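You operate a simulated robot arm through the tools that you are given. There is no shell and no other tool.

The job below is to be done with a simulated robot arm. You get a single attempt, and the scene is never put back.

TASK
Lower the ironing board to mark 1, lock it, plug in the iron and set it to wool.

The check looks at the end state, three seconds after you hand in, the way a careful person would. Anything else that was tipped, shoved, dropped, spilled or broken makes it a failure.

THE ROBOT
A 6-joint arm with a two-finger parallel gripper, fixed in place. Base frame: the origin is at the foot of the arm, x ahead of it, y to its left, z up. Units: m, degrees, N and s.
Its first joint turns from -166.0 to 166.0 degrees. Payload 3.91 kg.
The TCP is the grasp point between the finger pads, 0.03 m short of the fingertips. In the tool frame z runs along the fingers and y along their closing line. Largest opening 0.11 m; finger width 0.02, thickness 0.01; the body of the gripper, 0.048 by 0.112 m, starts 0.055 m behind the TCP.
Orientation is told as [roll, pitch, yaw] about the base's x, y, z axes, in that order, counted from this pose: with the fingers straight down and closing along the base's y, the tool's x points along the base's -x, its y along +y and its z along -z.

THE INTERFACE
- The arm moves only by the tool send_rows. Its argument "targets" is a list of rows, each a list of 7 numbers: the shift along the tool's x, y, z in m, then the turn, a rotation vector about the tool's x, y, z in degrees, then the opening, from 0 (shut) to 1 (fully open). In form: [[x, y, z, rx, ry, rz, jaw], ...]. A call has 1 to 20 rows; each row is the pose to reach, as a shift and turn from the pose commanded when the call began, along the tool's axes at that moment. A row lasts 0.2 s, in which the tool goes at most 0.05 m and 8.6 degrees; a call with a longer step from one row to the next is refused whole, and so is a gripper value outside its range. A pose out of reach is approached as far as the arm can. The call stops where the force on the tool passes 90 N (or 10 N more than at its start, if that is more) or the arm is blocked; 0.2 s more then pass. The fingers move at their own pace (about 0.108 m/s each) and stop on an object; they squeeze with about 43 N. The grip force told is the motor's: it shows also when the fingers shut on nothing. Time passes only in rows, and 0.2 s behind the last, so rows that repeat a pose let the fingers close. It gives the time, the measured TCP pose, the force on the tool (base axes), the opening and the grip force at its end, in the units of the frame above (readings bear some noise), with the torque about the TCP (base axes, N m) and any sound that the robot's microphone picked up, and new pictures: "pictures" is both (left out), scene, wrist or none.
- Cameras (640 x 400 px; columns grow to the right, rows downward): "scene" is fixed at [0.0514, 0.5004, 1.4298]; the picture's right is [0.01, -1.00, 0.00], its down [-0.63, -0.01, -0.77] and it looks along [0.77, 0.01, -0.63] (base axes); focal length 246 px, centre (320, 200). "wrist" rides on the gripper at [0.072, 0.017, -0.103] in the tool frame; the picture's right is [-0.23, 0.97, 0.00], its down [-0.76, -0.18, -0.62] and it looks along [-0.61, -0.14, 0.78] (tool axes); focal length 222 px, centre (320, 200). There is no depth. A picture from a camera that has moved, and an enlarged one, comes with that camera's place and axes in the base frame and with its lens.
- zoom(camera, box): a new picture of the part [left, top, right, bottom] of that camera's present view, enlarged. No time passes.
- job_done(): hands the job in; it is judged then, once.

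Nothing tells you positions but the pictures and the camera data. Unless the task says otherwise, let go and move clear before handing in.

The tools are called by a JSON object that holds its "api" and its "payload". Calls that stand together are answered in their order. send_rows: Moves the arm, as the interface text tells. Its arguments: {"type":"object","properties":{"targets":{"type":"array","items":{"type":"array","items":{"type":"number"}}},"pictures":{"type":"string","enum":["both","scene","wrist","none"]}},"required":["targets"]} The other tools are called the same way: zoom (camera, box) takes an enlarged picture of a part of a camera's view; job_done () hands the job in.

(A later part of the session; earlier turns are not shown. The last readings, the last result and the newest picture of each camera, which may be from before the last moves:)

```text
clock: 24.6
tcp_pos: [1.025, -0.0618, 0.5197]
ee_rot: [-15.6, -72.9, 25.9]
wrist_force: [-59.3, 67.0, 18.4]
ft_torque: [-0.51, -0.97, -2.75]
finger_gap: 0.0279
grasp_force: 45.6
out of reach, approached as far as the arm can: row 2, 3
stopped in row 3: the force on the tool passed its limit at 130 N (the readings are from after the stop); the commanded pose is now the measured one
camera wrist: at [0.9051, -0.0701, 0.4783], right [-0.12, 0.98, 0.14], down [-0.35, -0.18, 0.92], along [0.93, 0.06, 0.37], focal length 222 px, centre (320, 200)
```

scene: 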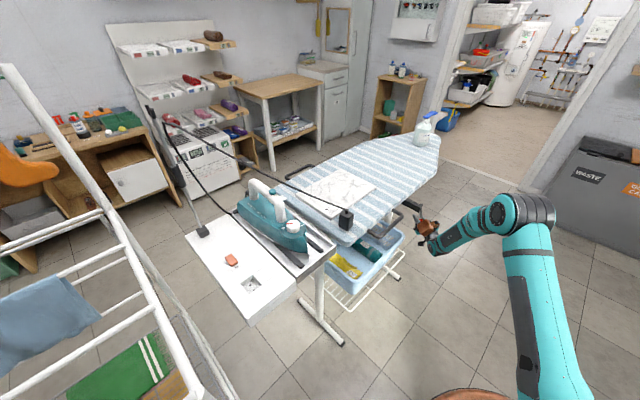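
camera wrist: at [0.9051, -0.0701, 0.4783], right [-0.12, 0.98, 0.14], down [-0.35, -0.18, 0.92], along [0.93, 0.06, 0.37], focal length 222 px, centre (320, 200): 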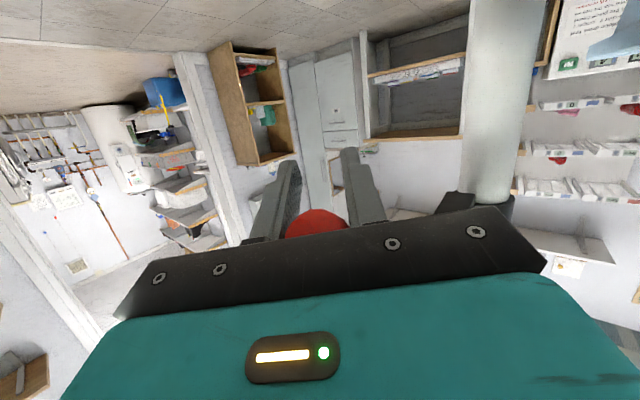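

The reach limit dragged the tool out of the lever's plane and loaded it sideways. I'll release, retreat, and return to the yaw-45 grip, this time turning the gripper with the lever.

{"api": "send_rows", "payload": {"targets": [[0, 0, 0, 0, 0, 0, 0.4], [0, 0, 0, 0, 0, 0, 0.8], [0, 0, -0.03, 0, 0, 0, 0.8], [0, 0, -0.07, 0, 0, 0, 0.8], [0, 0, -0.11, 0, 0, 0, 0.8], [0, 0, -0.15, 0, 0, 0, 0.8]], "pictures": "wrist"}}

```text
clock: 26.0
tcp_pos: [0.8861, -0.0969, 0.5655]
ee_rot: [-12.6, -72.9, 22.8]
wrist_force: [0.2, 0.1, -0.9]
ft_torque: [0.0, -0.02, -0.01]
finger_gap: 0.0882
grasp_force: 0.0
out of reach, approached as far as the arm can: row 5, 6
camera wrist: at [0.7675, -0.1038, 0.5233], right [-0.12, 0.98, 0.15], down [-0.35, -0.19, 0.92], along [0.93, 0.06, 0.36], focal length 222 px, centre (320, 200)
```

wrist: 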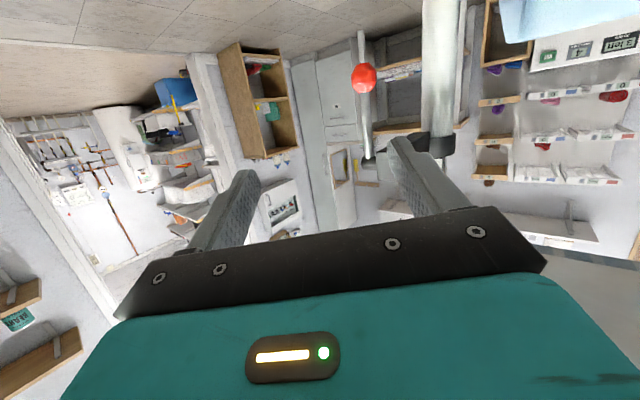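

The lever is back at rest. I'll reorient to yaw 45 with the fingers tipped 10° up and line up in front of the ball.

{"api": "send_rows", "payload": {"targets": [[0.0, 0, 0.0, -5.77, -4.53, 0.3, 0.7], [0.014, -0.0026, 0.0168, -11.53, -9.07, 0.6, 0.7], [0.028, -0.0052, 0.0335, -17.3, -13.6, 0.9, 0.7], [0.042, -0.0078, 0.05, -23.07, -18.13, 1.2, 0.7], [0.056, -0.0104, 0.067, -28.83, -22.67, 1.5, 0.7], [0.07, -0.013, 0.0838, -34.6, -27.2, 1.8, 0.7]], "pictures": "wrist"}}

```text
clock: 27.4
tcp_pos: [0.9503, -0.1044, 0.4757]
ee_rot: [-176.5, -79.9, -138.7]
wrist_force: [0.2, 0.1, 1.1]
ft_torque: [-0.01, 0.03, 0.0]
finger_gap: 0.0769
grasp_force: 0.2
camera wrist: at [0.8762, -0.1547, 0.3854], right [-0.71, 0.67, 0.21], down [-0.41, -0.65, 0.64], along [0.57, 0.37, 0.74], focal length 222 px, centre (320, 200)
```

wrist: 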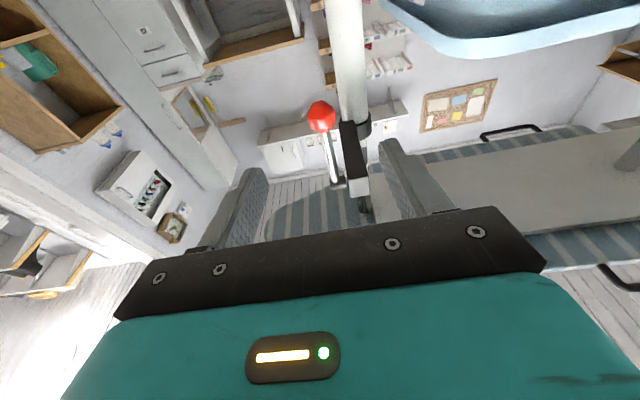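

The ball is dead ahead. I'll move in slightly deeper than before and grip.

{"api": "send_rows", "payload": {"targets": [[0, 0.0017, 0.045, 0, 0, 0, 0.7], [0, 0.0017, 0.09, 0, 0, 0, 0.7], [0, 0.0017, 0.12, 0, 0, 0, 0.7], [0, 0.0017, 0.142, 0, 0, 0, 0.7], [0, 0.0017, 0.142, 0, 0, 0, 0.3], [0, 0.0017, 0.142, 0, 0, 0, 0], [0, 0.0017, 0.142, 0, 0, 0, 0]], "pictures": "wrist"}}

```text
clock: 29.0
tcp_pos: [1.05, -0.0033, 0.4998]
ee_rot: [-176.9, -80.1, -138.7]
wrist_force: [9.3, -4.9, -2.0]
ft_torque: [-0.27, 0.14, 0.15]
finger_gap: 0.027
grasp_force: 45.1
camera wrist: at [0.9746, -0.0549, 0.4109], right [-0.71, 0.67, 0.21], down [-0.41, -0.65, 0.64], along [0.57, 0.37, 0.73], focal length 222 px, centre (320, 200)
```

wrist: 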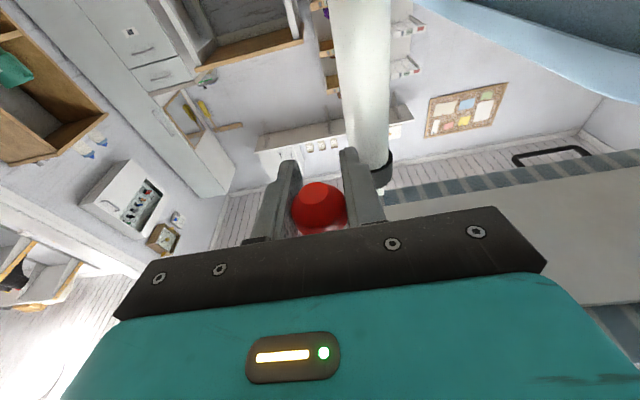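

Gripped with only about 10 N of sideways load. Now I'll rotate with the lever to 24°, relieving the side load slightly.

{"api": "send_rows", "payload": {"targets": [[-0.0011, -0.001, -0.0134, 0, 8, 0, 0], [-0.0041, -0.001, -0.0264, 0, 16, 0, 0], [-0.0089, -0.001, -0.0389, 0, 24, 0, 0]], "pictures": "wrist"}}

```text
clock: 29.8
tcp_pos: [1.0204, -0.0336, 0.5021]
ee_rot: [-1.9, -75.9, 46.4]
wrist_force: [-12.3, 3.1, -12.8]
ft_torque: [0.17, -0.2, -0.17]
finger_gap: 0.0271
grasp_force: 44.9
camera wrist: at [0.925, -0.1037, 0.457], right [-0.65, 0.73, 0.21], down [-0.18, -0.41, 0.89], along [0.74, 0.54, 0.4], focal length 222 px, centre (320, 200)
```

wrist: 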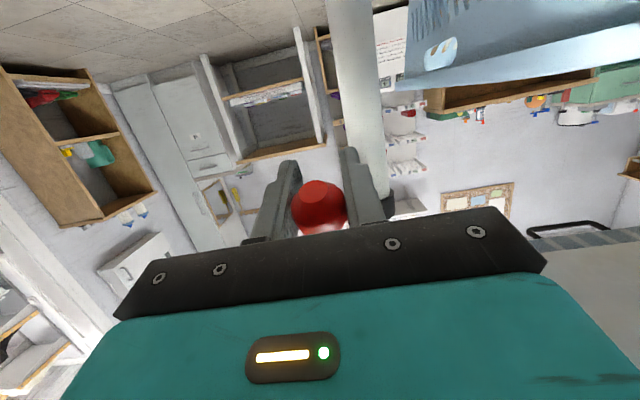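

No slip this time and low forces. I'll repeat the same increments to about 48°.

{"api": "send_rows", "payload": {"targets": [[-0.0011, 0.0005, -0.0134, 0, 8, 0, 0], [-0.0041, 0.0005, -0.0264, 0, 16, 0, 0], [-0.0089, 0.0005, -0.0389, 0, 24, 0, 0]], "pictures": "wrist"}}

```text
clock: 30.6
tcp_pos: [0.9956, -0.0575, 0.5198]
ee_rot: [-0.9, -51.8, 45.2]
wrist_force: [-26.6, 4.2, -11.5]
ft_torque: [0.12, -0.64, -0.23]
finger_gap: 0.0271
grasp_force: 44.9
camera wrist: at [0.8943, -0.1338, 0.5271], right [-0.58, 0.79, 0.17], down [0.1, -0.13, 0.99], along [0.8, 0.59, 0.0], focal length 222 px, centre (320, 200)
```

wrist: 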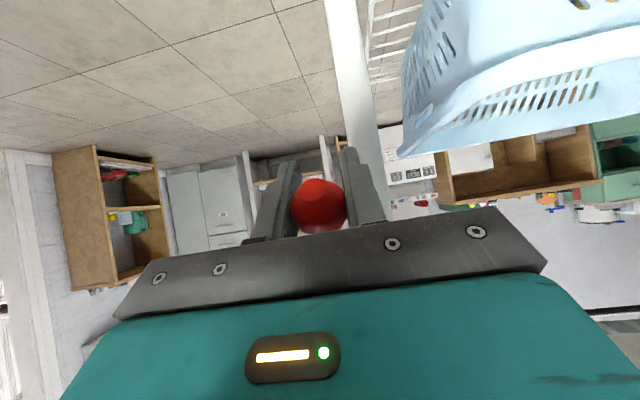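

Still a firm hold, with small radial and sideways offsets that I'll correct. Continuing to about 72°.

{"api": "send_rows", "payload": {"targets": [[-0.0001, 0.001, -0.0134, 0, 8, 0, 0], [-0.0026, 0.0015, -0.0264, 0, 16, 0, 0], [-0.0074, 0.002, -0.0389, 0, 24, 0, 0]], "pictures": "both"}}

```text
clock: 31.4
tcp_pos: [0.9773, -0.0772, 0.5532]
ee_rot: [-1.0, -28.0, 44.9]
wrist_force: [53.3, -8.6, 10.8]
ft_torque: [0.01, 0.77, 0.74]
finger_gap: 0.027
grasp_force: 45.4
camera wrist: at [0.8846, -0.1419, 0.6099], right [-0.54, 0.84, 0.09], down [0.38, 0.15, 0.91], along [0.75, 0.53, -0.4], focal length 222 px, centre (320, 200)
```

scene: 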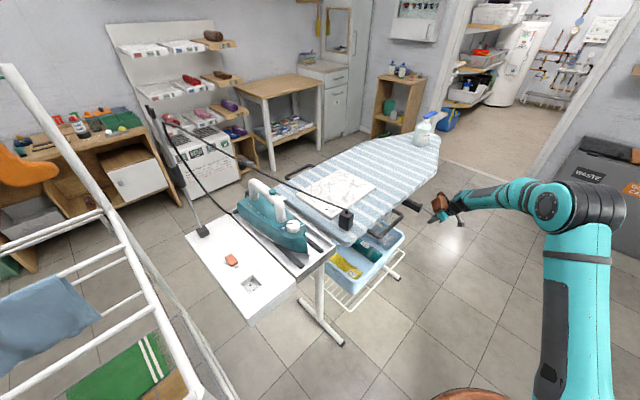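
wrist: 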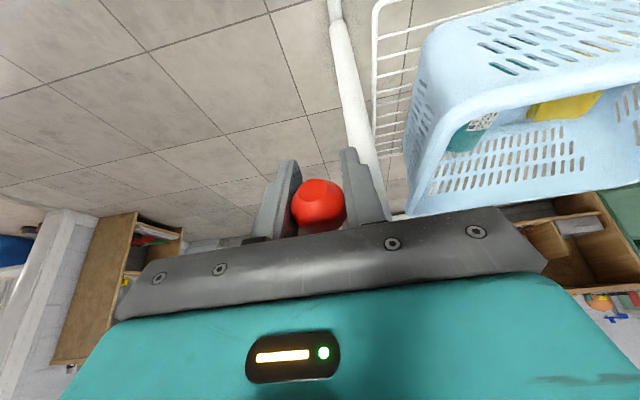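

The lever is at about 72°; I'll correct the small offsets and keep going to about 96°.

{"api": "send_rows", "payload": {"targets": [[-0.0018, -0.001, -0.0134, 0, 8, 0, 0], [-0.0051, -0.0013, -0.0264, 0, 16, 0, 0], [-0.0099, -0.0013, -0.0389, 0, 24, 0, 0]], "pictures": "both"}}

```text
clock: 32.2
tcp_pos: [0.9705, -0.083, 0.5875]
ee_rot: [-0.5, -3.8, 44.6]
wrist_force: [26.6, -33.7, -32.4]
ft_torque: [-0.04, -0.36, 0.17]
finger_gap: 0.0275
grasp_force: 45.0
camera wrist: at [0.9018, -0.125, 0.6856], right [-0.52, 0.85, 0.01], down [0.63, 0.38, 0.67], along [0.57, 0.36, -0.74], focal length 222 px, centre (320, 200)
```

scene: 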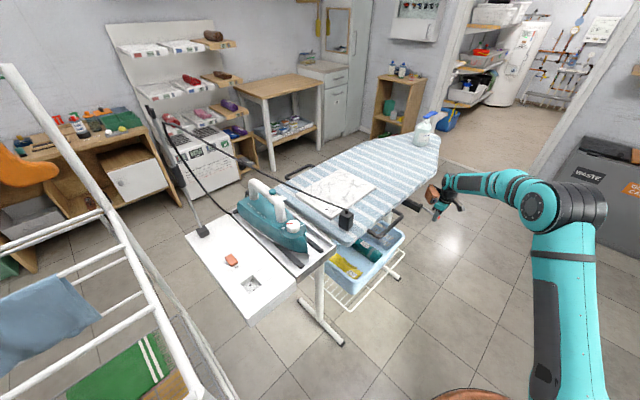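
wrist: 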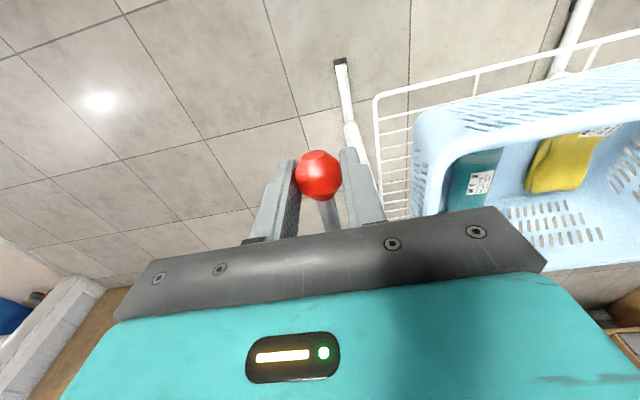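

The lever has met a firm resistance at roughly 80°, which may be its unlocked stop. I'll open the fingers in place and see whether it stays.

{"api": "send_rows", "payload": {"targets": [[0, 0, 0, 0, 0, 0, 0.3], [0, 0, 0, 0, 0, 0, 0.6], [0, 0, -0.02, 0, 0, 0, 0.6], [0, 0, -0.04, 0, 0, 0, 0.6]], "pictures": "both"}}

{"api": "zoom", "payload": {"camera": "scene", "box": [380, 150, 500, 250]}}

```text
clock: 33.2
tcp_pos: [0.9662, -0.0828, 0.6317]
ee_rot: [-0.6, -3.9, 44.6]
wrist_force: [-0.2, -0.1, -1.1]
ft_torque: [-0.01, -0.01, 0.01]
finger_gap: 0.066
grasp_force: 0.1
camera wrist: at [0.8977, -0.1254, 0.729], right [-0.52, 0.85, 0.01], down [0.63, 0.38, 0.68], along [0.57, 0.36, -0.74], focal length 222 px, centre (320, 200)
```

scene: 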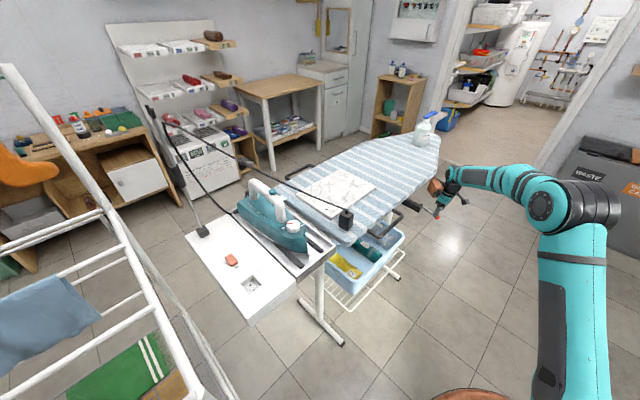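
wrist: 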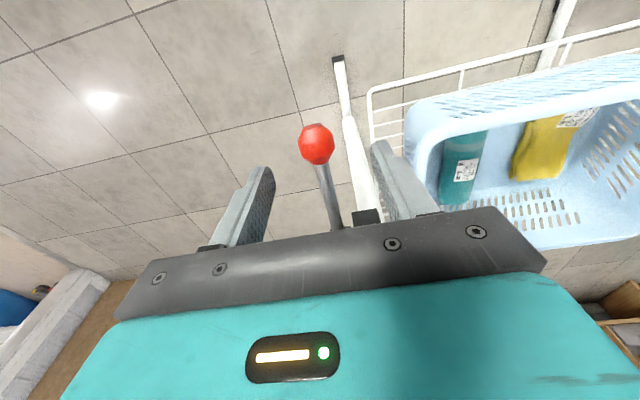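

```text
4.00 times, centred on (440, 200) of scene
camera zoom: at [0.0514, 0.5004, 1.4298], right [0.01, -1.0, 0.0], down [-0.63, -0.01, -0.77], along [0.77, 0.01, -0.63], focal length 986 px, centre (-160, 200)
```

zoom: 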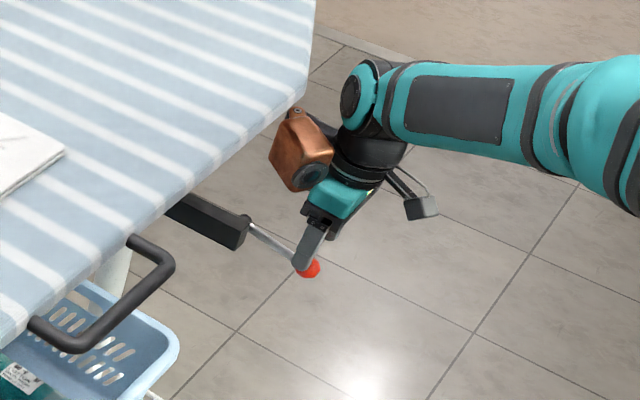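

The lever now stays out near 78°, so it is over-centre and presumably unlocked, and the board has not dropped. I'll back the gripper away from the board edge and rise.

{"api": "send_rows", "payload": {"targets": [[0.04, 0, 0, 0, 0, 0, 0.6], [0.08, 0, 0, 0, 0, 0, 0.6], [0.13, 0, 0, 0, 0, 0, 0.6], [0.17, 0, -0.02, 0, 0, 0, 0.6], [0.2, 0, -0.06, 0, 0, 0, 0.6], [0.22, 0, -0.105, 0, 0, 0, 0.6], [0.24, 0, -0.15, 0, 0, 0, 0.6], [0.26, 0, -0.195, 0, 0, 0, 0.6], [0.28, 0, -0.24, 0, 0, 0, 0.6], [0.28, 0, -0.29, 0, 0, 0, 0.6], [0.28, 0, -0.34, 0, 0, 0, 0.6], [0.28, 0, -0.39, 0, 0, 0, 0.6], [0.28, 0, -0.44, 0, 0, 0, 0.6]], "pictures": "both"}}

```text
clock: 36.0
tcp_pos: [0.7449, -0.2988, 1.0465]
ee_rot: [-0.5, -4.0, 44.6]
wrist_force: [1.0, 0.6, -0.8]
ft_torque: [0.04, 0.02, 0.04]
finger_gap: 0.0662
grasp_force: 0.1
camera wrist: at [0.6751, -0.3404, 1.1448], right [-0.52, 0.85, 0.01], down [0.63, 0.38, 0.68], along [0.57, 0.36, -0.74], focal length 222 px, centre (320, 200)
```

scene: 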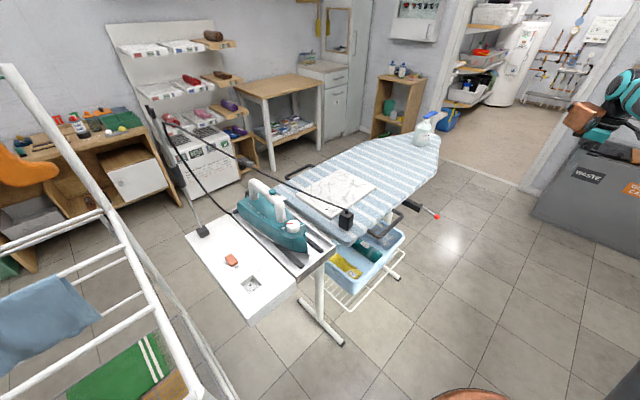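
wrist: 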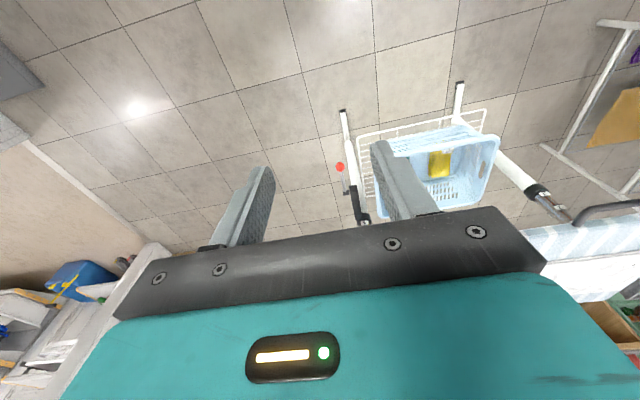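

The lever remains out. Next I'll go above the right-hand black handle (about [0.635, 0.272, 0.85]), turning the gripper so it closes across the bar.

{"api": "send_rows", "payload": {"targets": [[-0.0248, 0.0372, 0.0017, 0, 0, 6.9, 0.6], [-0.0495, 0.0745, 0.0035, 0, 0, 13.8, 0.6], [-0.0743, 0.1117, 0.0052, 0, 0, 20.8, 0.6], [-0.0991, 0.1489, 0.0069, 0, 0, 27.7, 0.6], [-0.1238, 0.1862, 0.0087, 0, 0, 34.6, 0.6], [-0.1486, 0.2234, 0.0104, 0, 0, 41.5, 0.6], [-0.1734, 0.2606, 0.0121, 0, 0, 48.4, 0.6], [-0.1982, 0.2978, 0.0138, 0, 0, 55.4, 0.6], [-0.2229, 0.3351, 0.0156, 0, 0, 62.3, 0.6], [-0.2477, 0.3723, 0.0173, 0, 0, 69.2, 0.6], [-0.2725, 0.4095, 0.019, 0, 0, 76.1, 0.6], [-0.2972, 0.4468, 0.0208, 0, 0, 83, 0.6], [-0.322, 0.484, 0.0225, 0, 0, 90, 0.6]], "pictures": "both"}}

```text
clock: 38.8
tcp_pos: [0.6328, 0.2745, 1.0446]
ee_rot: [4.1, -0.6, -45.6]
wrist_force: [0.0, 0.5, 0.5]
ft_torque: [0.01, -0.03, 0.05]
finger_gap: 0.0659
grasp_force: 0.1
camera wrist: at [0.5884, 0.3332, 1.1481], right [0.85, 0.52, 0.07], down [0.37, -0.69, 0.62], along [0.37, -0.5, -0.78], focal length 222 px, centre (320, 200)
```

scene: 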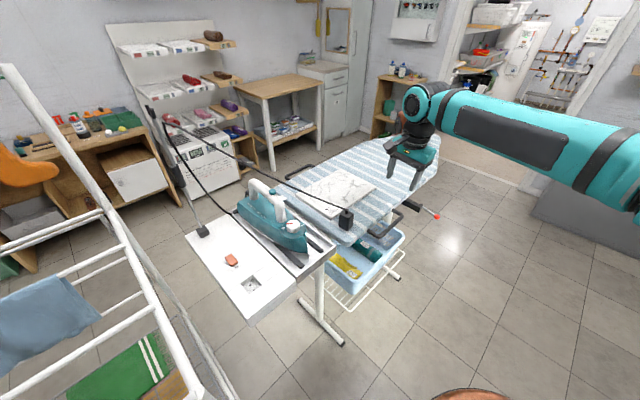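
wrist: 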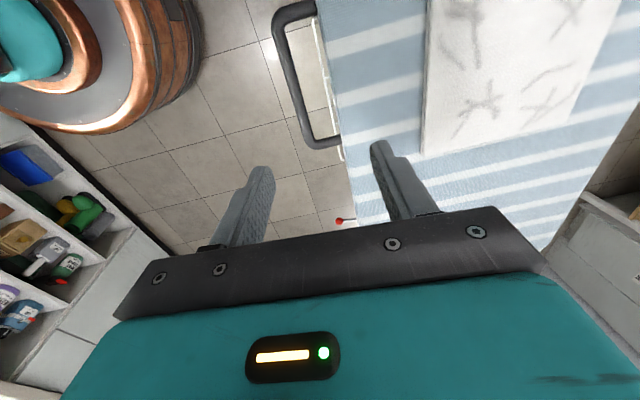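

The handle's outer bar is clearly visible, centred near [0.60, 0.28, 0.89]. I'll shift over it, level the gripper and lower partway to refine.

{"api": "send_rows", "payload": {"targets": [[0.014, -0.011, 0.024, 1.9, 0, 0, 0.4], [0.028, -0.0216, 0.048, 3.8, 0, 0, 0.4], [0.028, -0.0216, 0.0727, 3.8, 0, 0, 0.4]], "pictures": "both"}}

{"api": "zoom", "payload": {"camera": "scene", "box": [320, 140, 460, 270]}}

```text
clock: 39.6
tcp_pos: [0.6046, 0.2799, 0.9735]
ee_rot: [0.3, -0.6, -45.4]
wrist_force: [0.1, 0.8, -0.2]
ft_torque: [0.03, -0.01, 0.01]
finger_gap: 0.044
grasp_force: 0.1
camera wrist: at [0.5648, 0.3452, 1.0751], right [0.85, 0.52, 0.01], down [0.4, -0.66, 0.63], along [0.33, -0.54, -0.78], focal length 222 px, centre (320, 200)
```

scene: 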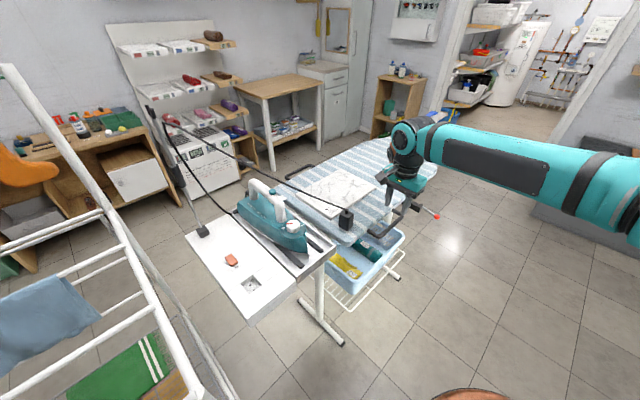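
wrist: 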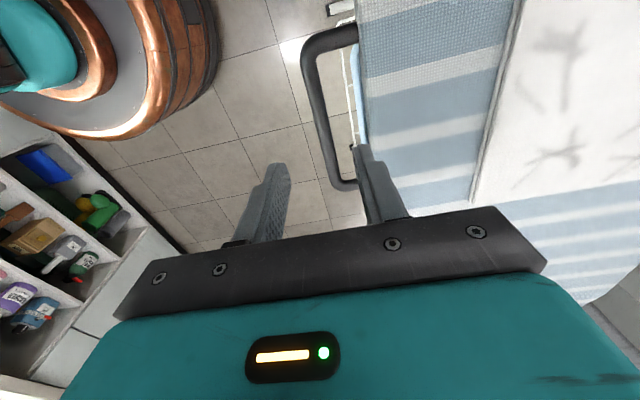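

```text
3.08 times, centred on (390, 205) of scene
camera zoom: at [0.0514, 0.5004, 1.4298], right [0.01, -1.0, 0.0], down [-0.63, -0.01, -0.77], along [0.77, 0.01, -0.63], focal length 759 px, centre (105, 185)
```

zoom: 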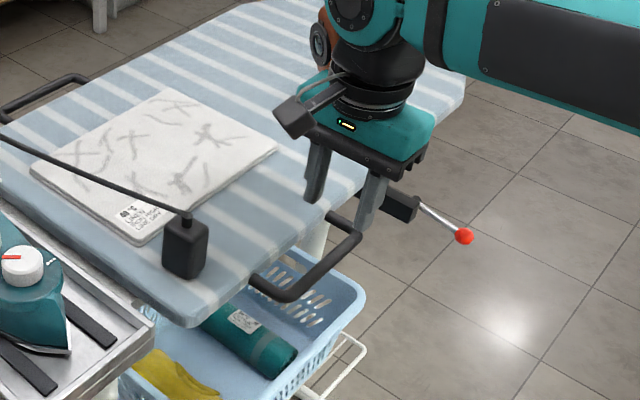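

The handle bar lies at e≈0.63 (z about 0.865), nearly centred between the fingers. I'll descend most of the way and recheck.

{"api": "send_rows", "payload": {"targets": [[0, 0.004, 0.025, 0, 0, 0, 0.4], [0, 0.004, 0.05, 0, 0, 0, 0.4], [0, 0.004, 0.07, 0, 0, 0, 0.4]], "pictures": "both"}}

{"api": "zoom", "payload": {"camera": "scene", "box": [340, 160, 460, 260]}}

```text
clock: 40.4
tcp_pos: [0.6038, 0.2822, 0.904]
ee_rot: [0.2, -0.5, -45.5]
wrist_force: [-0.1, 1.2, -0.1]
ft_torque: [-0.02, -0.03, -0.01]
finger_gap: 0.0441
grasp_force: 0.1
camera wrist: at [0.5646, 0.3462, 1.0061], right [0.85, 0.52, 0.01], down [0.4, -0.66, 0.63], along [0.33, -0.54, -0.78], focal length 222 px, centre (320, 200)
```

scene: 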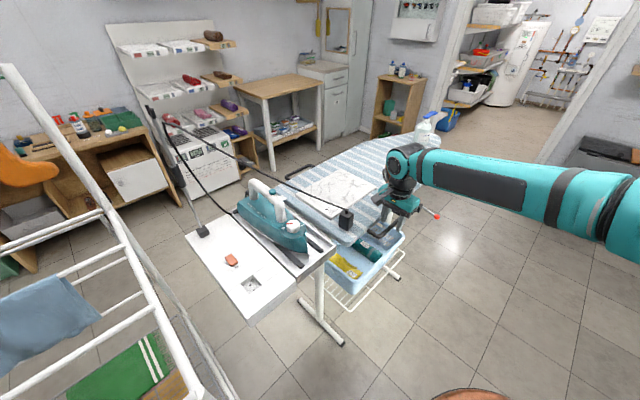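
wrist: 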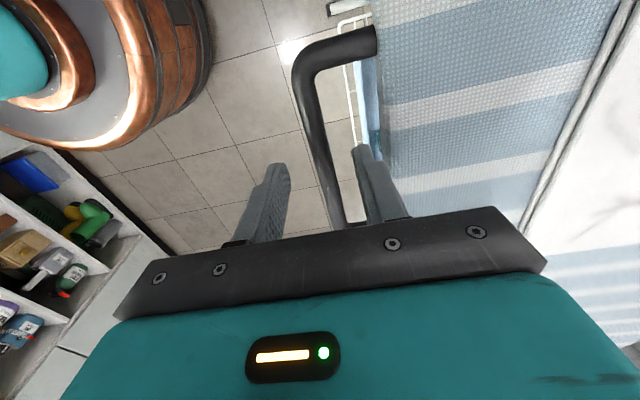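

```text
4.00 times, centred on (400, 210) of scene
camera zoom: at [0.0514, 0.5004, 1.4298], right [0.01, -1.0, 0.0], down [-0.63, -0.01, -0.77], along [0.77, 0.01, -0.63], focal length 986 px, centre (0, 160)
```

zoom: 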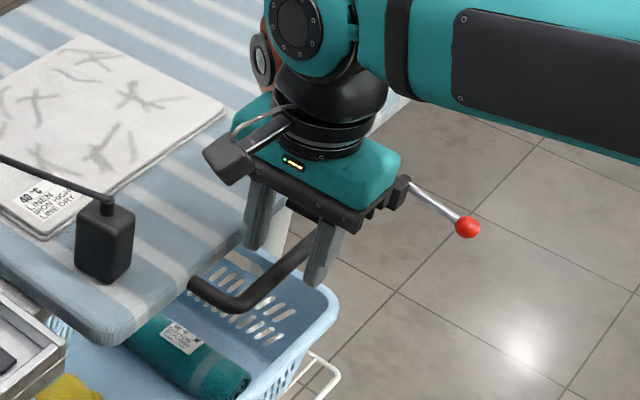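

The fingers straddle the bar. I'll go down 0.035 m more and close on it.

{"api": "send_rows", "payload": {"targets": [[0, 0, 0.018, 0, 0, 0, 0.4], [0, 0, 0.035, 0, 0, 0, 0.4], [0, 0, 0.035, 0, 0, 0, 0.2], [0, 0, 0.035, 0, 0, 0, 0], [0, 0, 0.035, 0, 0, 0, 0]], "pictures": "both"}}

{"api": "zoom", "payload": {"camera": "scene", "box": [340, 160, 460, 260]}}

```text
clock: 41.6
tcp_pos: [0.6053, 0.2843, 0.8648]
ee_rot: [0.3, -0.7, -45.4]
wrist_force: [51.4, 45.3, 5.6]
ft_torque: [-0.18, -0.46, 0.8]
finger_gap: 0.014
grasp_force: 45.3
camera wrist: at [0.5652, 0.3484, 0.9676], right [0.85, 0.52, 0.01], down [0.4, -0.66, 0.63], along [0.33, -0.53, -0.78], focal length 222 px, centre (320, 200)
```

scene: 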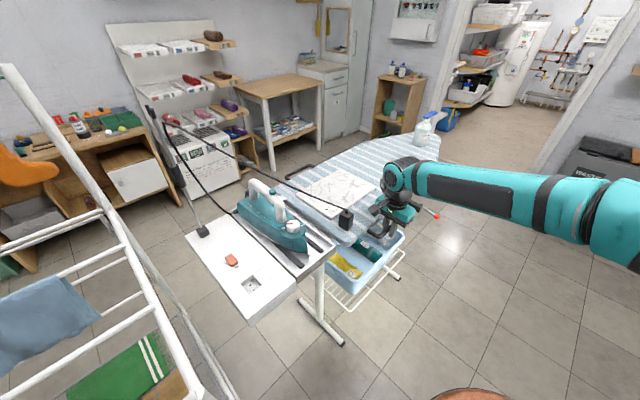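
wrist: 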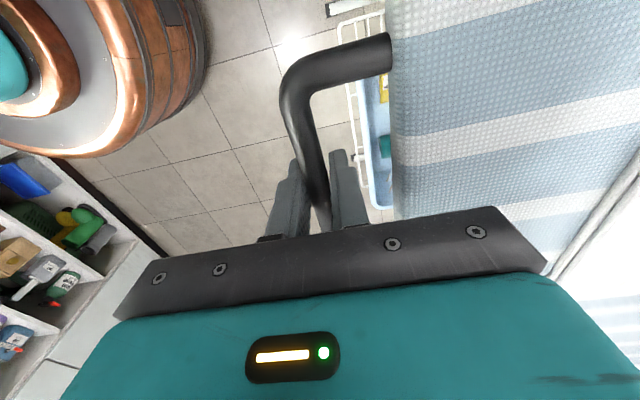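

```text
4.00 times, centred on (400, 210) of scene
camera zoom: at [0.0514, 0.5004, 1.4298], right [0.01, -1.0, 0.0], down [-0.63, -0.01, -0.77], along [0.77, 0.01, -0.63], focal length 986 px, centre (0, 160)
```

zoom: 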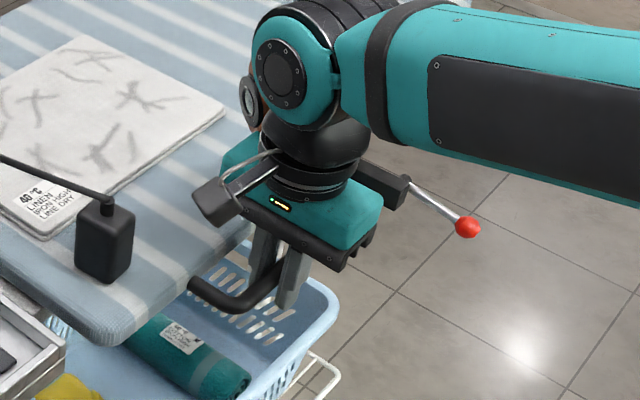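

The bar is held (0.014 m thick), with some outward load from being off-centre. I'll relieve that and then press down a small amount to feel whether the board moves.

{"api": "send_rows", "payload": {"targets": [[0, 0.002, 0, 0, 0, 0, 0], [0, 0.004, 0, 0, 0, 0, 0], [0, 0.004, 0.002, 0, 0, 0, 0], [0, 0.004, 0.004, 0, 0, 0, 0]], "pictures": "none"}}

```text
clock: 42.6
tcp_pos: [0.6058, 0.2843, 0.8615]
ee_rot: [0.0, -0.5, -45.5]
wrist_force: [-72.1, -24.5, 1.7]
ft_torque: [-0.05, 0.15, 0.62]
finger_gap: 0.0139
grasp_force: 45.3
```

Side load flipped, so I overcorrected; I'll come back by half and then press down 0.02 m slowly.

{"api": "send_rows", "payload": {"targets": [[0.001, -0.001, 0, 0, 0, 0, 0], [0.001, -0.002, 0, 0, 0, 0, 0], [0.001, -0.002, 0.004, 0, 0, 0, 0], [0.001, -0.002, 0.008, 0, 0, 0, 0], [0.001, -0.002, 0.012, 0, 0, 0, 0], [0.001, -0.002, 0.016, 0, 0, 0, 0], [0.001, -0.002, 0.02, 0, 0, 0, 0]], "pictures": "both"}}

{"api": "zoom", "payload": {"camera": "scene", "box": [180, 120, 460, 330]}}

```text
clock: 44.2
tcp_pos: [0.6052, 0.2842, 0.8423]
ee_rot: [0.2, -0.6, -45.4]
wrist_force: [-56.0, -37.8, 4.2]
ft_torque: [-0.28, -0.04, 0.77]
finger_gap: 0.014
grasp_force: 45.3
camera wrist: at [0.5658, 0.3487, 0.9446], right [0.85, 0.52, 0.01], down [0.4, -0.66, 0.63], along [0.33, -0.54, -0.78], focal length 222 px, centre (320, 200)
```

scene: 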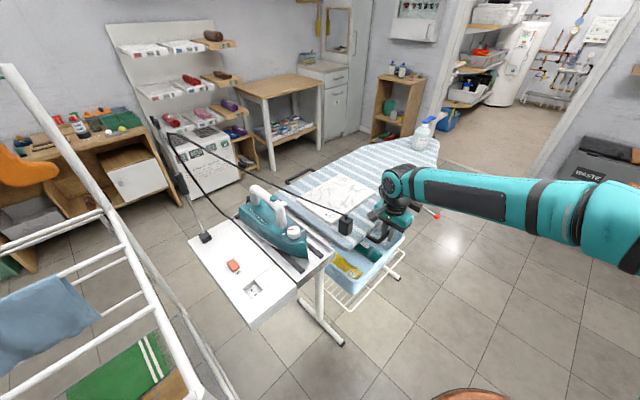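
wrist: 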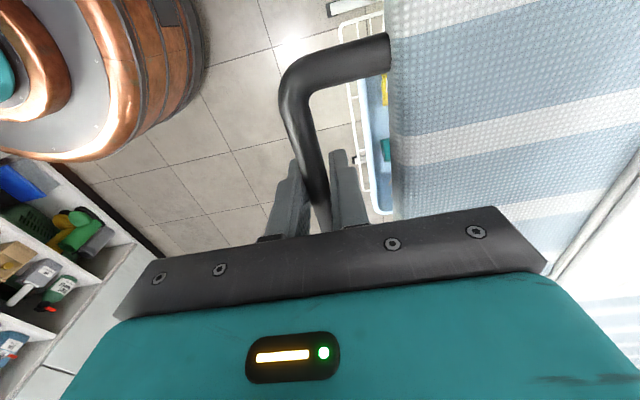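

```text
1.90 times, centred on (320, 225) of scene
camera zoom: at [0.0514, 0.5004, 1.4298], right [0.01, -1.0, 0.0], down [-0.63, -0.01, -0.77], along [0.77, 0.01, -0.63], focal length 470 px, centre (320, 152)
```

zoom: 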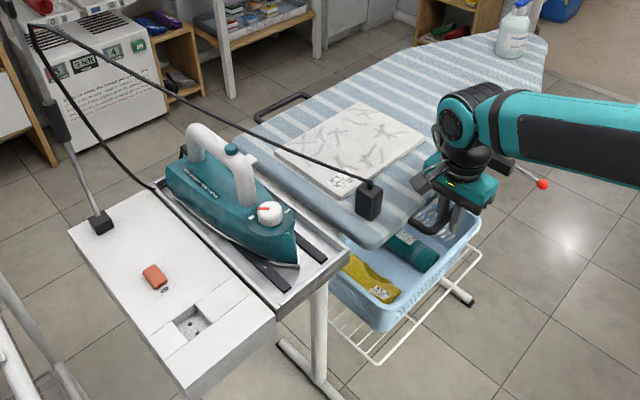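

The whole board assembly follows down smoothly (about 0.022 m so far), with nothing disturbed. I'll continue down slowly, with a slight side-load correction.

{"api": "send_rows", "payload": {"targets": [[0, -0.0005, 0.003, 0, 0, 0, 0], [0, -0.001, 0.008, 0, 0, 0, 0], [0, -0.001, 0.013, 0, 0, 0, 0], [0, -0.001, 0.018, 0, 0, 0, 0], [0, -0.001, 0.023, 0, 0, 0, 0], [0, -0.001, 0.028, 0, 0, 0, 0], [0, -0.001, 0.033, 0, 0, 0, 0], [0, -0.001, 0.037, 0, 0, 0, 0], [0, -0.001, 0.039, 0, 0, 0, 0]], "pictures": "scene"}}

```text
clock: 46.2
tcp_pos: [0.6058, 0.2842, 0.803]
ee_rot: [0.2, -0.7, -45.6]
wrist_force: [-62.6, -5.6, 4.8]
ft_torque: [0.09, 0.23, 0.77]
finger_gap: 0.0142
grasp_force: 44.8
```

scene: 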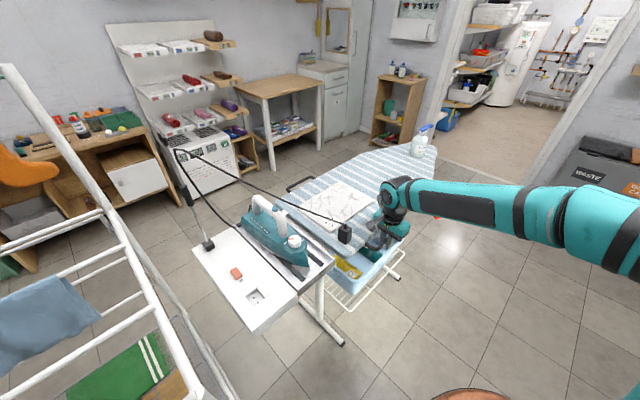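

The board is now around mark 2 (0.062 m down). I'll continue slowly toward mark 1.

{"api": "send_rows", "payload": {"targets": [[0, 0, 0.004, 0, 0, 0, 0], [0, 0, 0.009, 0, 0, 0, 0], [0, 0, 0.014, 0, 0, 0, 0], [0, 0, 0.019, 0, 0, 0, 0], [0, 0, 0.024, 0, 0, 0, 0], [0, 0, 0.029, 0, 0, 0, 0], [0, 0, 0.034, 0, 0, 0, 0], [0, 0, 0.039, 0, 0, 0, 0], [0, 0, 0.044, 0, 0, 0, 0], [0, 0, 0.049, 0, 0, 0, 0], [0, 0, 0.053, 0, 0, 0, 0], [0, 0, 0.056, 0, 0, 0, 0]], "pictures": "both"}}

```text
clock: 48.8
tcp_pos: [0.6077, 0.2834, 0.747]
ee_rot: [0.3, -0.6, -45.3]
wrist_force: [-61.0, -25.4, 5.6]
ft_torque: [-0.14, 0.01, 0.73]
finger_gap: 0.0135
grasp_force: 45.2
camera wrist: at [0.5667, 0.3478, 0.8496], right [0.85, 0.52, 0.01], down [0.4, -0.66, 0.63], along [0.33, -0.54, -0.78], focal length 222 px, centre (320, 200)
```

scene: 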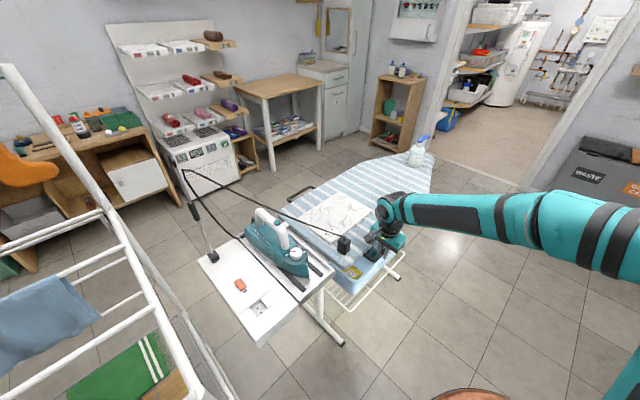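
wrist: 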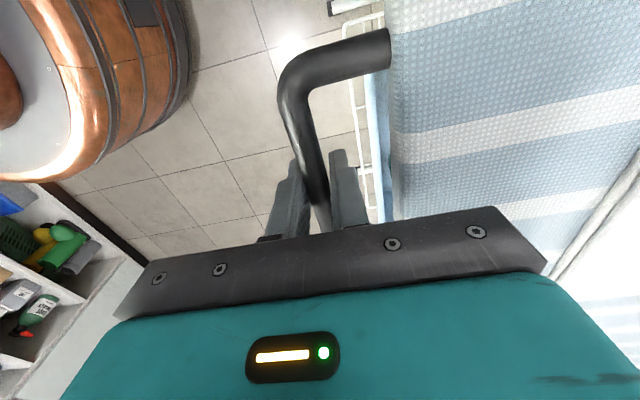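

About 0.118 m down now. I'll release the handle, check that the board stays, and go look at the marks on the column.

{"api": "send_rows", "payload": {"targets": [[0, 0, 0, 0, 0, 0, 0.2], [0, 0, 0, 0, 0, 0, 0.4], [0, 0, -0.04, 0, 0, 0, 0.4], [0, 0, -0.09, 0, 0, 0, 0.4], [0, 0, -0.14, 0, 0, 0, 0.4], [0, 0, -0.19, 0, 0, 0, 0.4], [0, 0, -0.24, 0, 0, 0, 0.4]], "pictures": "both"}}

```text
clock: 50.4
tcp_pos: [0.6054, 0.2837, 0.9856]
ee_rot: [0.2, -0.6, -45.4]
wrist_force: [0.0, 0.9, -0.1]
ft_torque: [-0.03, 0.04, 0.0]
finger_gap: 0.0439
grasp_force: 0.1
camera wrist: at [0.5658, 0.3485, 1.0885], right [0.85, 0.52, 0.0], down [0.4, -0.66, 0.63], along [0.33, -0.54, -0.78], focal length 222 px, centre (320, 200)
```

scene: 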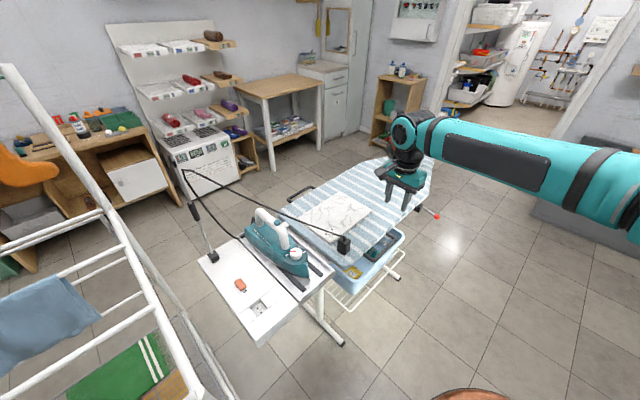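
wrist: 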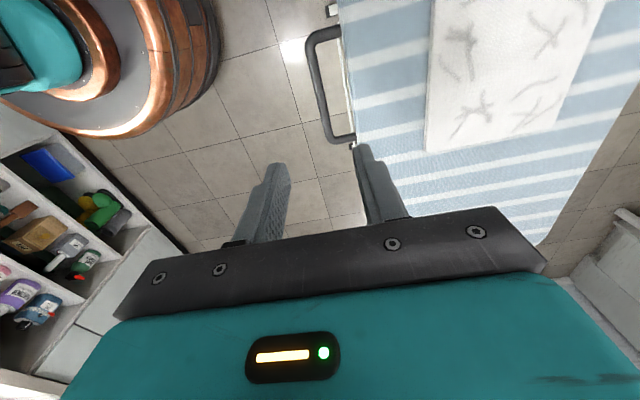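

The board holds its height. I'll swing back around to view the marks and lever.

{"api": "send_rows", "payload": {"targets": [[-0.037, -0.0263, 0, 0, 0, -6.9, 0.4], [-0.074, -0.0525, 0, 0, 0, -13.8, 0.4], [-0.111, -0.0788, 0, 0, 0, -20.8, 0.4], [-0.148, -0.1051, 0, 0, 0, -27.7, 0.4], [-0.185, -0.1313, 0, 0, 0, -34.6, 0.4], [-0.222, -0.1576, 0, 0, 0, -41.5, 0.4], [-0.259, -0.1839, 0, 0, 0, -48.4, 0.4], [-0.296, -0.2102, 0, 0, 0, -55.4, 0.4], [-0.333, -0.2364, 0, 0, 0, -62.3, 0.4], [-0.37, -0.2627, 0, 0, 0, -69.2, 0.4], [-0.407, -0.289, 0, 0, 0, -76.1, 0.4], [-0.444, -0.3152, 0, 0, 0, -83, 0.4], [-0.481, -0.3415, 0, 0, 0, -90, 0.4]], "pictures": "none"}}

{"api": "send_rows", "payload": {"targets": [[0, 0, 0.05, 0, -7.5, 0, 0], [0, 0, 0.1, 0, -15, 0, 0], [0, 0, 0.15, 0, -22.5, 0, 0], [0, 0, 0.2, 0, -30, 0, 0], [0, 0, 0.245, 0, -37.5, 0, 0], [0, 0, 0.29, 0, -45, 0, 0], [0, 0, 0.33, 0, -52, 0, 0]], "pictures": "both"}}

```text
clock: 53.2
tcp_pos: [0.7, -0.2982, 0.991]
ee_rot: [-0.6, -0.2, 44.8]
wrist_force: [-0.8, 0.0, 0.0]
ft_torque: [-0.03, -0.02, 0.0]
finger_gap: 0.0441
grasp_force: 0.1
```

```text
clock: 54.8
tcp_pos: [0.7025, -0.2984, 0.6638]
ee_rot: [-1.1, -52.3, 45.3]
wrist_force: [-0.3, 0.2, 0.9]
ft_torque: [-0.08, 0.03, 0.01]
finger_gap: 0.0
grasp_force: 37.3
camera wrist: at [0.6003, -0.3749, 0.6687], right [-0.59, 0.79, 0.17], down [0.1, -0.14, 0.99], along [0.81, 0.59, 0.0], focal length 222 px, centre (320, 200)
```

scene: 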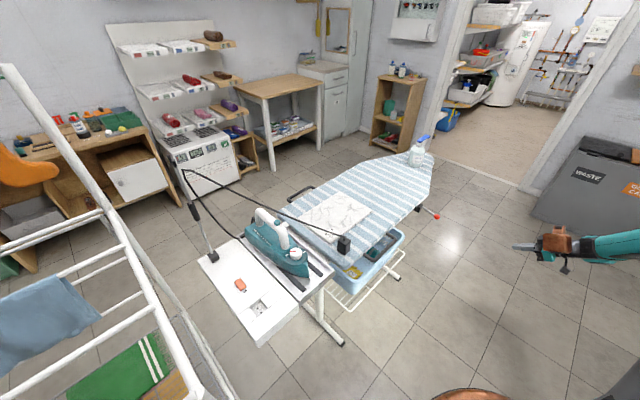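
wrist: 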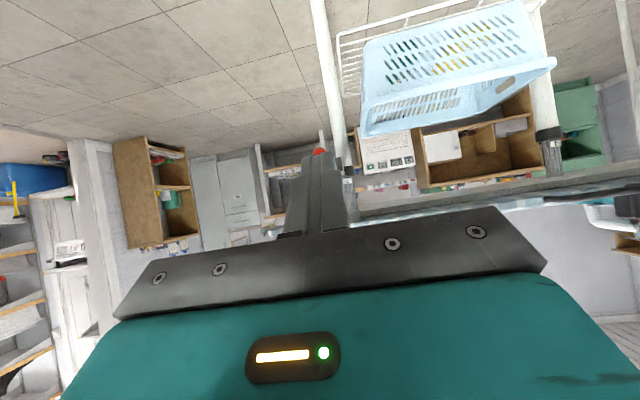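

{"api": "zoom", "payload": {"camera": "wrist", "box": [290, 140, 390, 220]}}

{"api": "zoom", "payload": {"camera": "wrist", "box": [520, 110, 580, 200]}}

```text
5.00 times, centred on (340, 180) of wrist
camera zoom: at [0.6003, -0.3749, 0.6687], right [-0.59, 0.79, 0.17], down [0.1, -0.14, 0.99], along [0.81, 0.59, 0.0], focal length 1111 px, centre (220, 300)
```

zoom: 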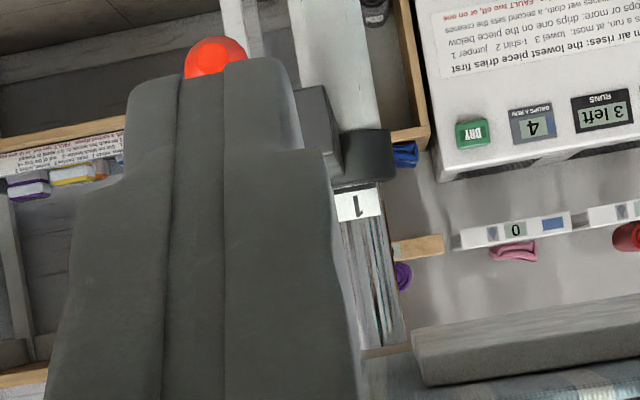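

```text
4.44 times, centred on (550, 155) of wrist
camera zoom: at [0.6003, -0.3749, 0.6687], right [-0.59, 0.79, 0.17], down [0.1, -0.14, 0.99], along [0.81, 0.59, 0.0], focal length 987 px, centre (-702, 400)
```

zoom: 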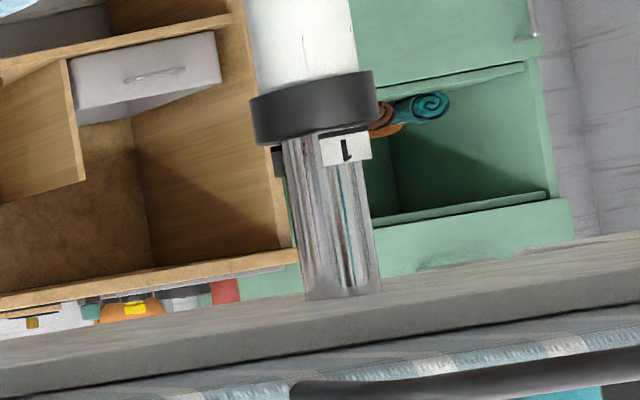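

Mark 1 now sits just above the collar on both legs, as mark 3 did before, and the lever ball is out at about [0.966, -0.086, 0.57]. I'll approach it pointing 45° down to bring it back to the locked position.

{"api": "send_rows", "payload": {"targets": [[-0.0245, -0.006, 0.0341, 0, 1.2, 0, 0.3], [-0.049, -0.012, 0.0682, 0, 2.4, 0, 0.6], [-0.0735, -0.018, 0.1023, 0, 3.6, 0, 0.7], [-0.098, -0.024, 0.1364, 0, 4.8, 0, 0.7], [-0.1225, -0.03, 0.1705, 0, 6, 0, 0.7], [-0.147, -0.036, 0.2046, 0, 7.3, 0, 0.7]], "pictures": "both"}}

```text
clock: 56.2
tcp_pos: [0.9065, -0.1495, 0.6512]
ee_rot: [-0.8, -44.8, 45.0]
wrist_force: [0.1, -0.7, 0.4]
ft_torque: [0.04, -0.02, 0.06]
finger_gap: 0.0768
grasp_force: 0.0
camera wrist: at [0.8063, -0.2239, 0.6731], right [-0.57, 0.81, 0.15], down [0.19, -0.05, 0.98], along [0.8, 0.59, -0.12], focal length 222 px, centre (320, 200)
```

scene: 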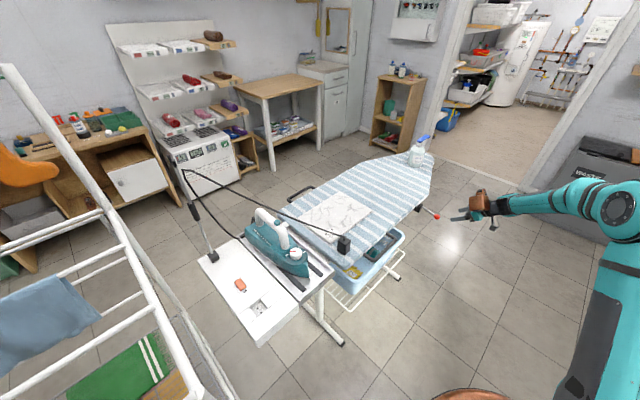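
wrist: 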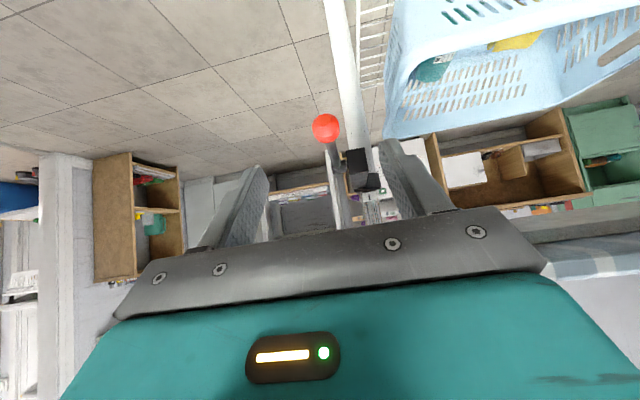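

The ball is at about [0.968, -0.083, 0.576]. I'll move in and grip it.

{"api": "send_rows", "payload": {"targets": [[-0.0113, 0.0032, 0.04, 0, 0, 0, 0.7], [-0.0113, 0.0032, 0.08, 0, 0, 0, 0.7], [-0.0113, 0.0032, 0.11, 0, 0, 0, 0.7], [-0.0113, 0.0032, 0.1276, 0, 0, 0, 0.7], [-0.0113, 0.0032, 0.1276, 0, 0, 0, 0.3], [-0.0113, 0.0032, 0.1276, 0, 0, 0, 0], [-0.0113, 0.0032, 0.1276, 0, 0, 0, 0]], "pictures": "wrist"}}

```text
clock: 57.8
tcp_pos: [0.975, -0.0783, 0.5691]
ee_rot: [-1.0, -44.9, 45.1]
wrist_force: [58.5, -31.3, 3.3]
ft_torque: [0.09, 0.29, 0.85]
finger_gap: 0.0268
grasp_force: 45.4
camera wrist: at [0.875, -0.1518, 0.5906], right [-0.57, 0.81, 0.15], down [0.19, -0.05, 0.98], along [0.8, 0.58, -0.12], focal length 222 px, centre (320, 200)
```

wrist: 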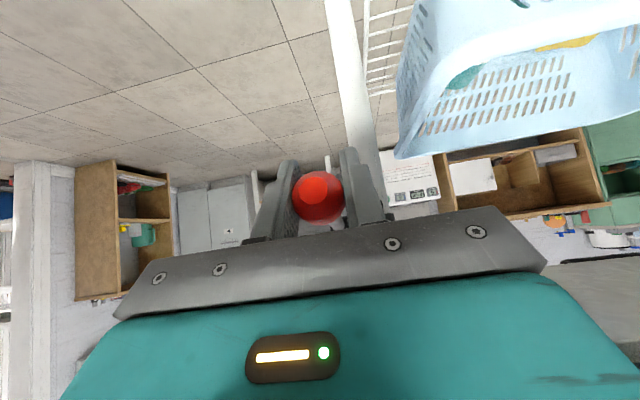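

Gripped. I'll relieve the side load and rotate the lever back down by 24°.

{"api": "send_rows", "payload": {"targets": [[0, -0.002, 0, 0, 0, 0, 0], [0.0054, -0.002, 0.0121, 0, -8, 0, 0], [0.009, -0.002, 0.0248, 0, -16, 0, 0], [0.0109, -0.002, 0.038, 0, -24, 0, 0]], "pictures": "wrist"}}

```text
clock: 58.8
tcp_pos: [0.9894, -0.0652, 0.5323]
ee_rot: [-1.3, -68.8, 45.8]
wrist_force: [16.3, -25.7, -5.3]
ft_torque: [0.15, 0.04, 0.31]
finger_gap: 0.0271
grasp_force: 45.0
camera wrist: at [0.8903, -0.1379, 0.5013], right [-0.63, 0.75, 0.2], down [-0.1, -0.34, 0.94], along [0.77, 0.57, 0.29], focal length 222 px, centre (320, 200)
```

wrist: 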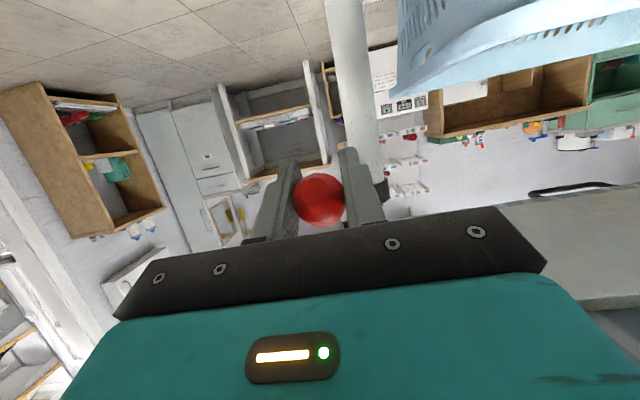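

Going well; another 24°.

{"api": "send_rows", "payload": {"targets": [[0.0054, -0.0005, 0.0121, 0, -8, 0, 0], [0.009, -0.0005, 0.0248, 0, -16, 0, 0], [0.0109, -0.0005, 0.038, 0, -24, 0, 0]], "pictures": "wrist"}}

```text
clock: 59.6
tcp_pos: [1.0124, -0.0402, 0.5092]
ee_rot: [-169.9, -87.0, -145.5]
wrist_force: [0.2, -9.3, -7.5]
ft_torque: [0.23, -0.17, 0.02]
finger_gap: 0.0267
grasp_force: 45.2
camera wrist: at [0.9307, -0.0986, 0.4311], right [-0.69, 0.69, 0.22], down [-0.35, -0.59, 0.73], along [0.63, 0.43, 0.65], focal length 222 px, centre (320, 200)
```

wrist: 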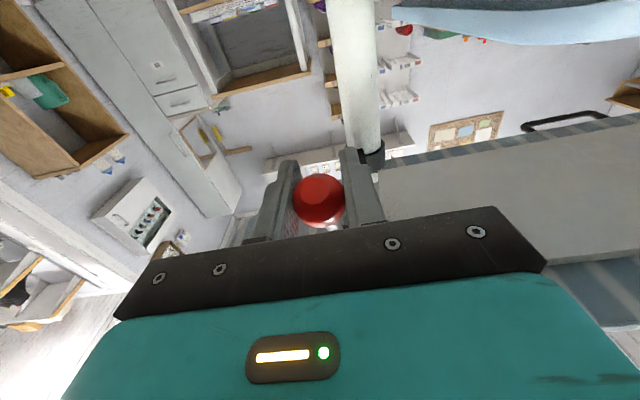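

The lever is around 28° now; I'll push it the rest of the way down to its original vertical position.

{"api": "send_rows", "payload": {"targets": [[0.0055, 0, 0.0113, 0, 0, 0, 0], [0.0097, 0, 0.0226, 0, 0, 0, 0], [0.0125, 0, 0.035, 0, 0, 0, 0], [0.0134, 0, 0.046, 0, 0, 0, 0], [0.0134, 0, 0.049, 0, 0, 0, 0]], "pictures": "wrist"}}

```text
clock: 60.8
tcp_pos: [1.0486, -0.0061, 0.4989]
ee_rot: [-169.1, -87.1, -145.9]
wrist_force: [-65.4, 50.4, -5.0]
ft_torque: [1.13, -0.56, -1.43]
finger_gap: 0.0272
grasp_force: 45.3
camera wrist: at [0.9655, -0.0647, 0.4212], right [-0.7, 0.68, 0.22], down [-0.35, -0.59, 0.73], along [0.63, 0.43, 0.65], focal length 222 px, centre (320, 200)
```

wrist: 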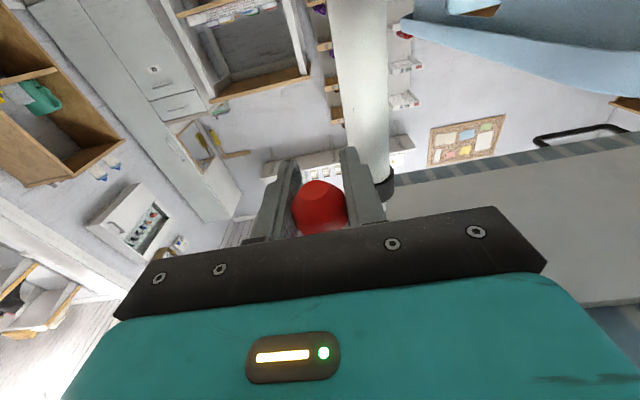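

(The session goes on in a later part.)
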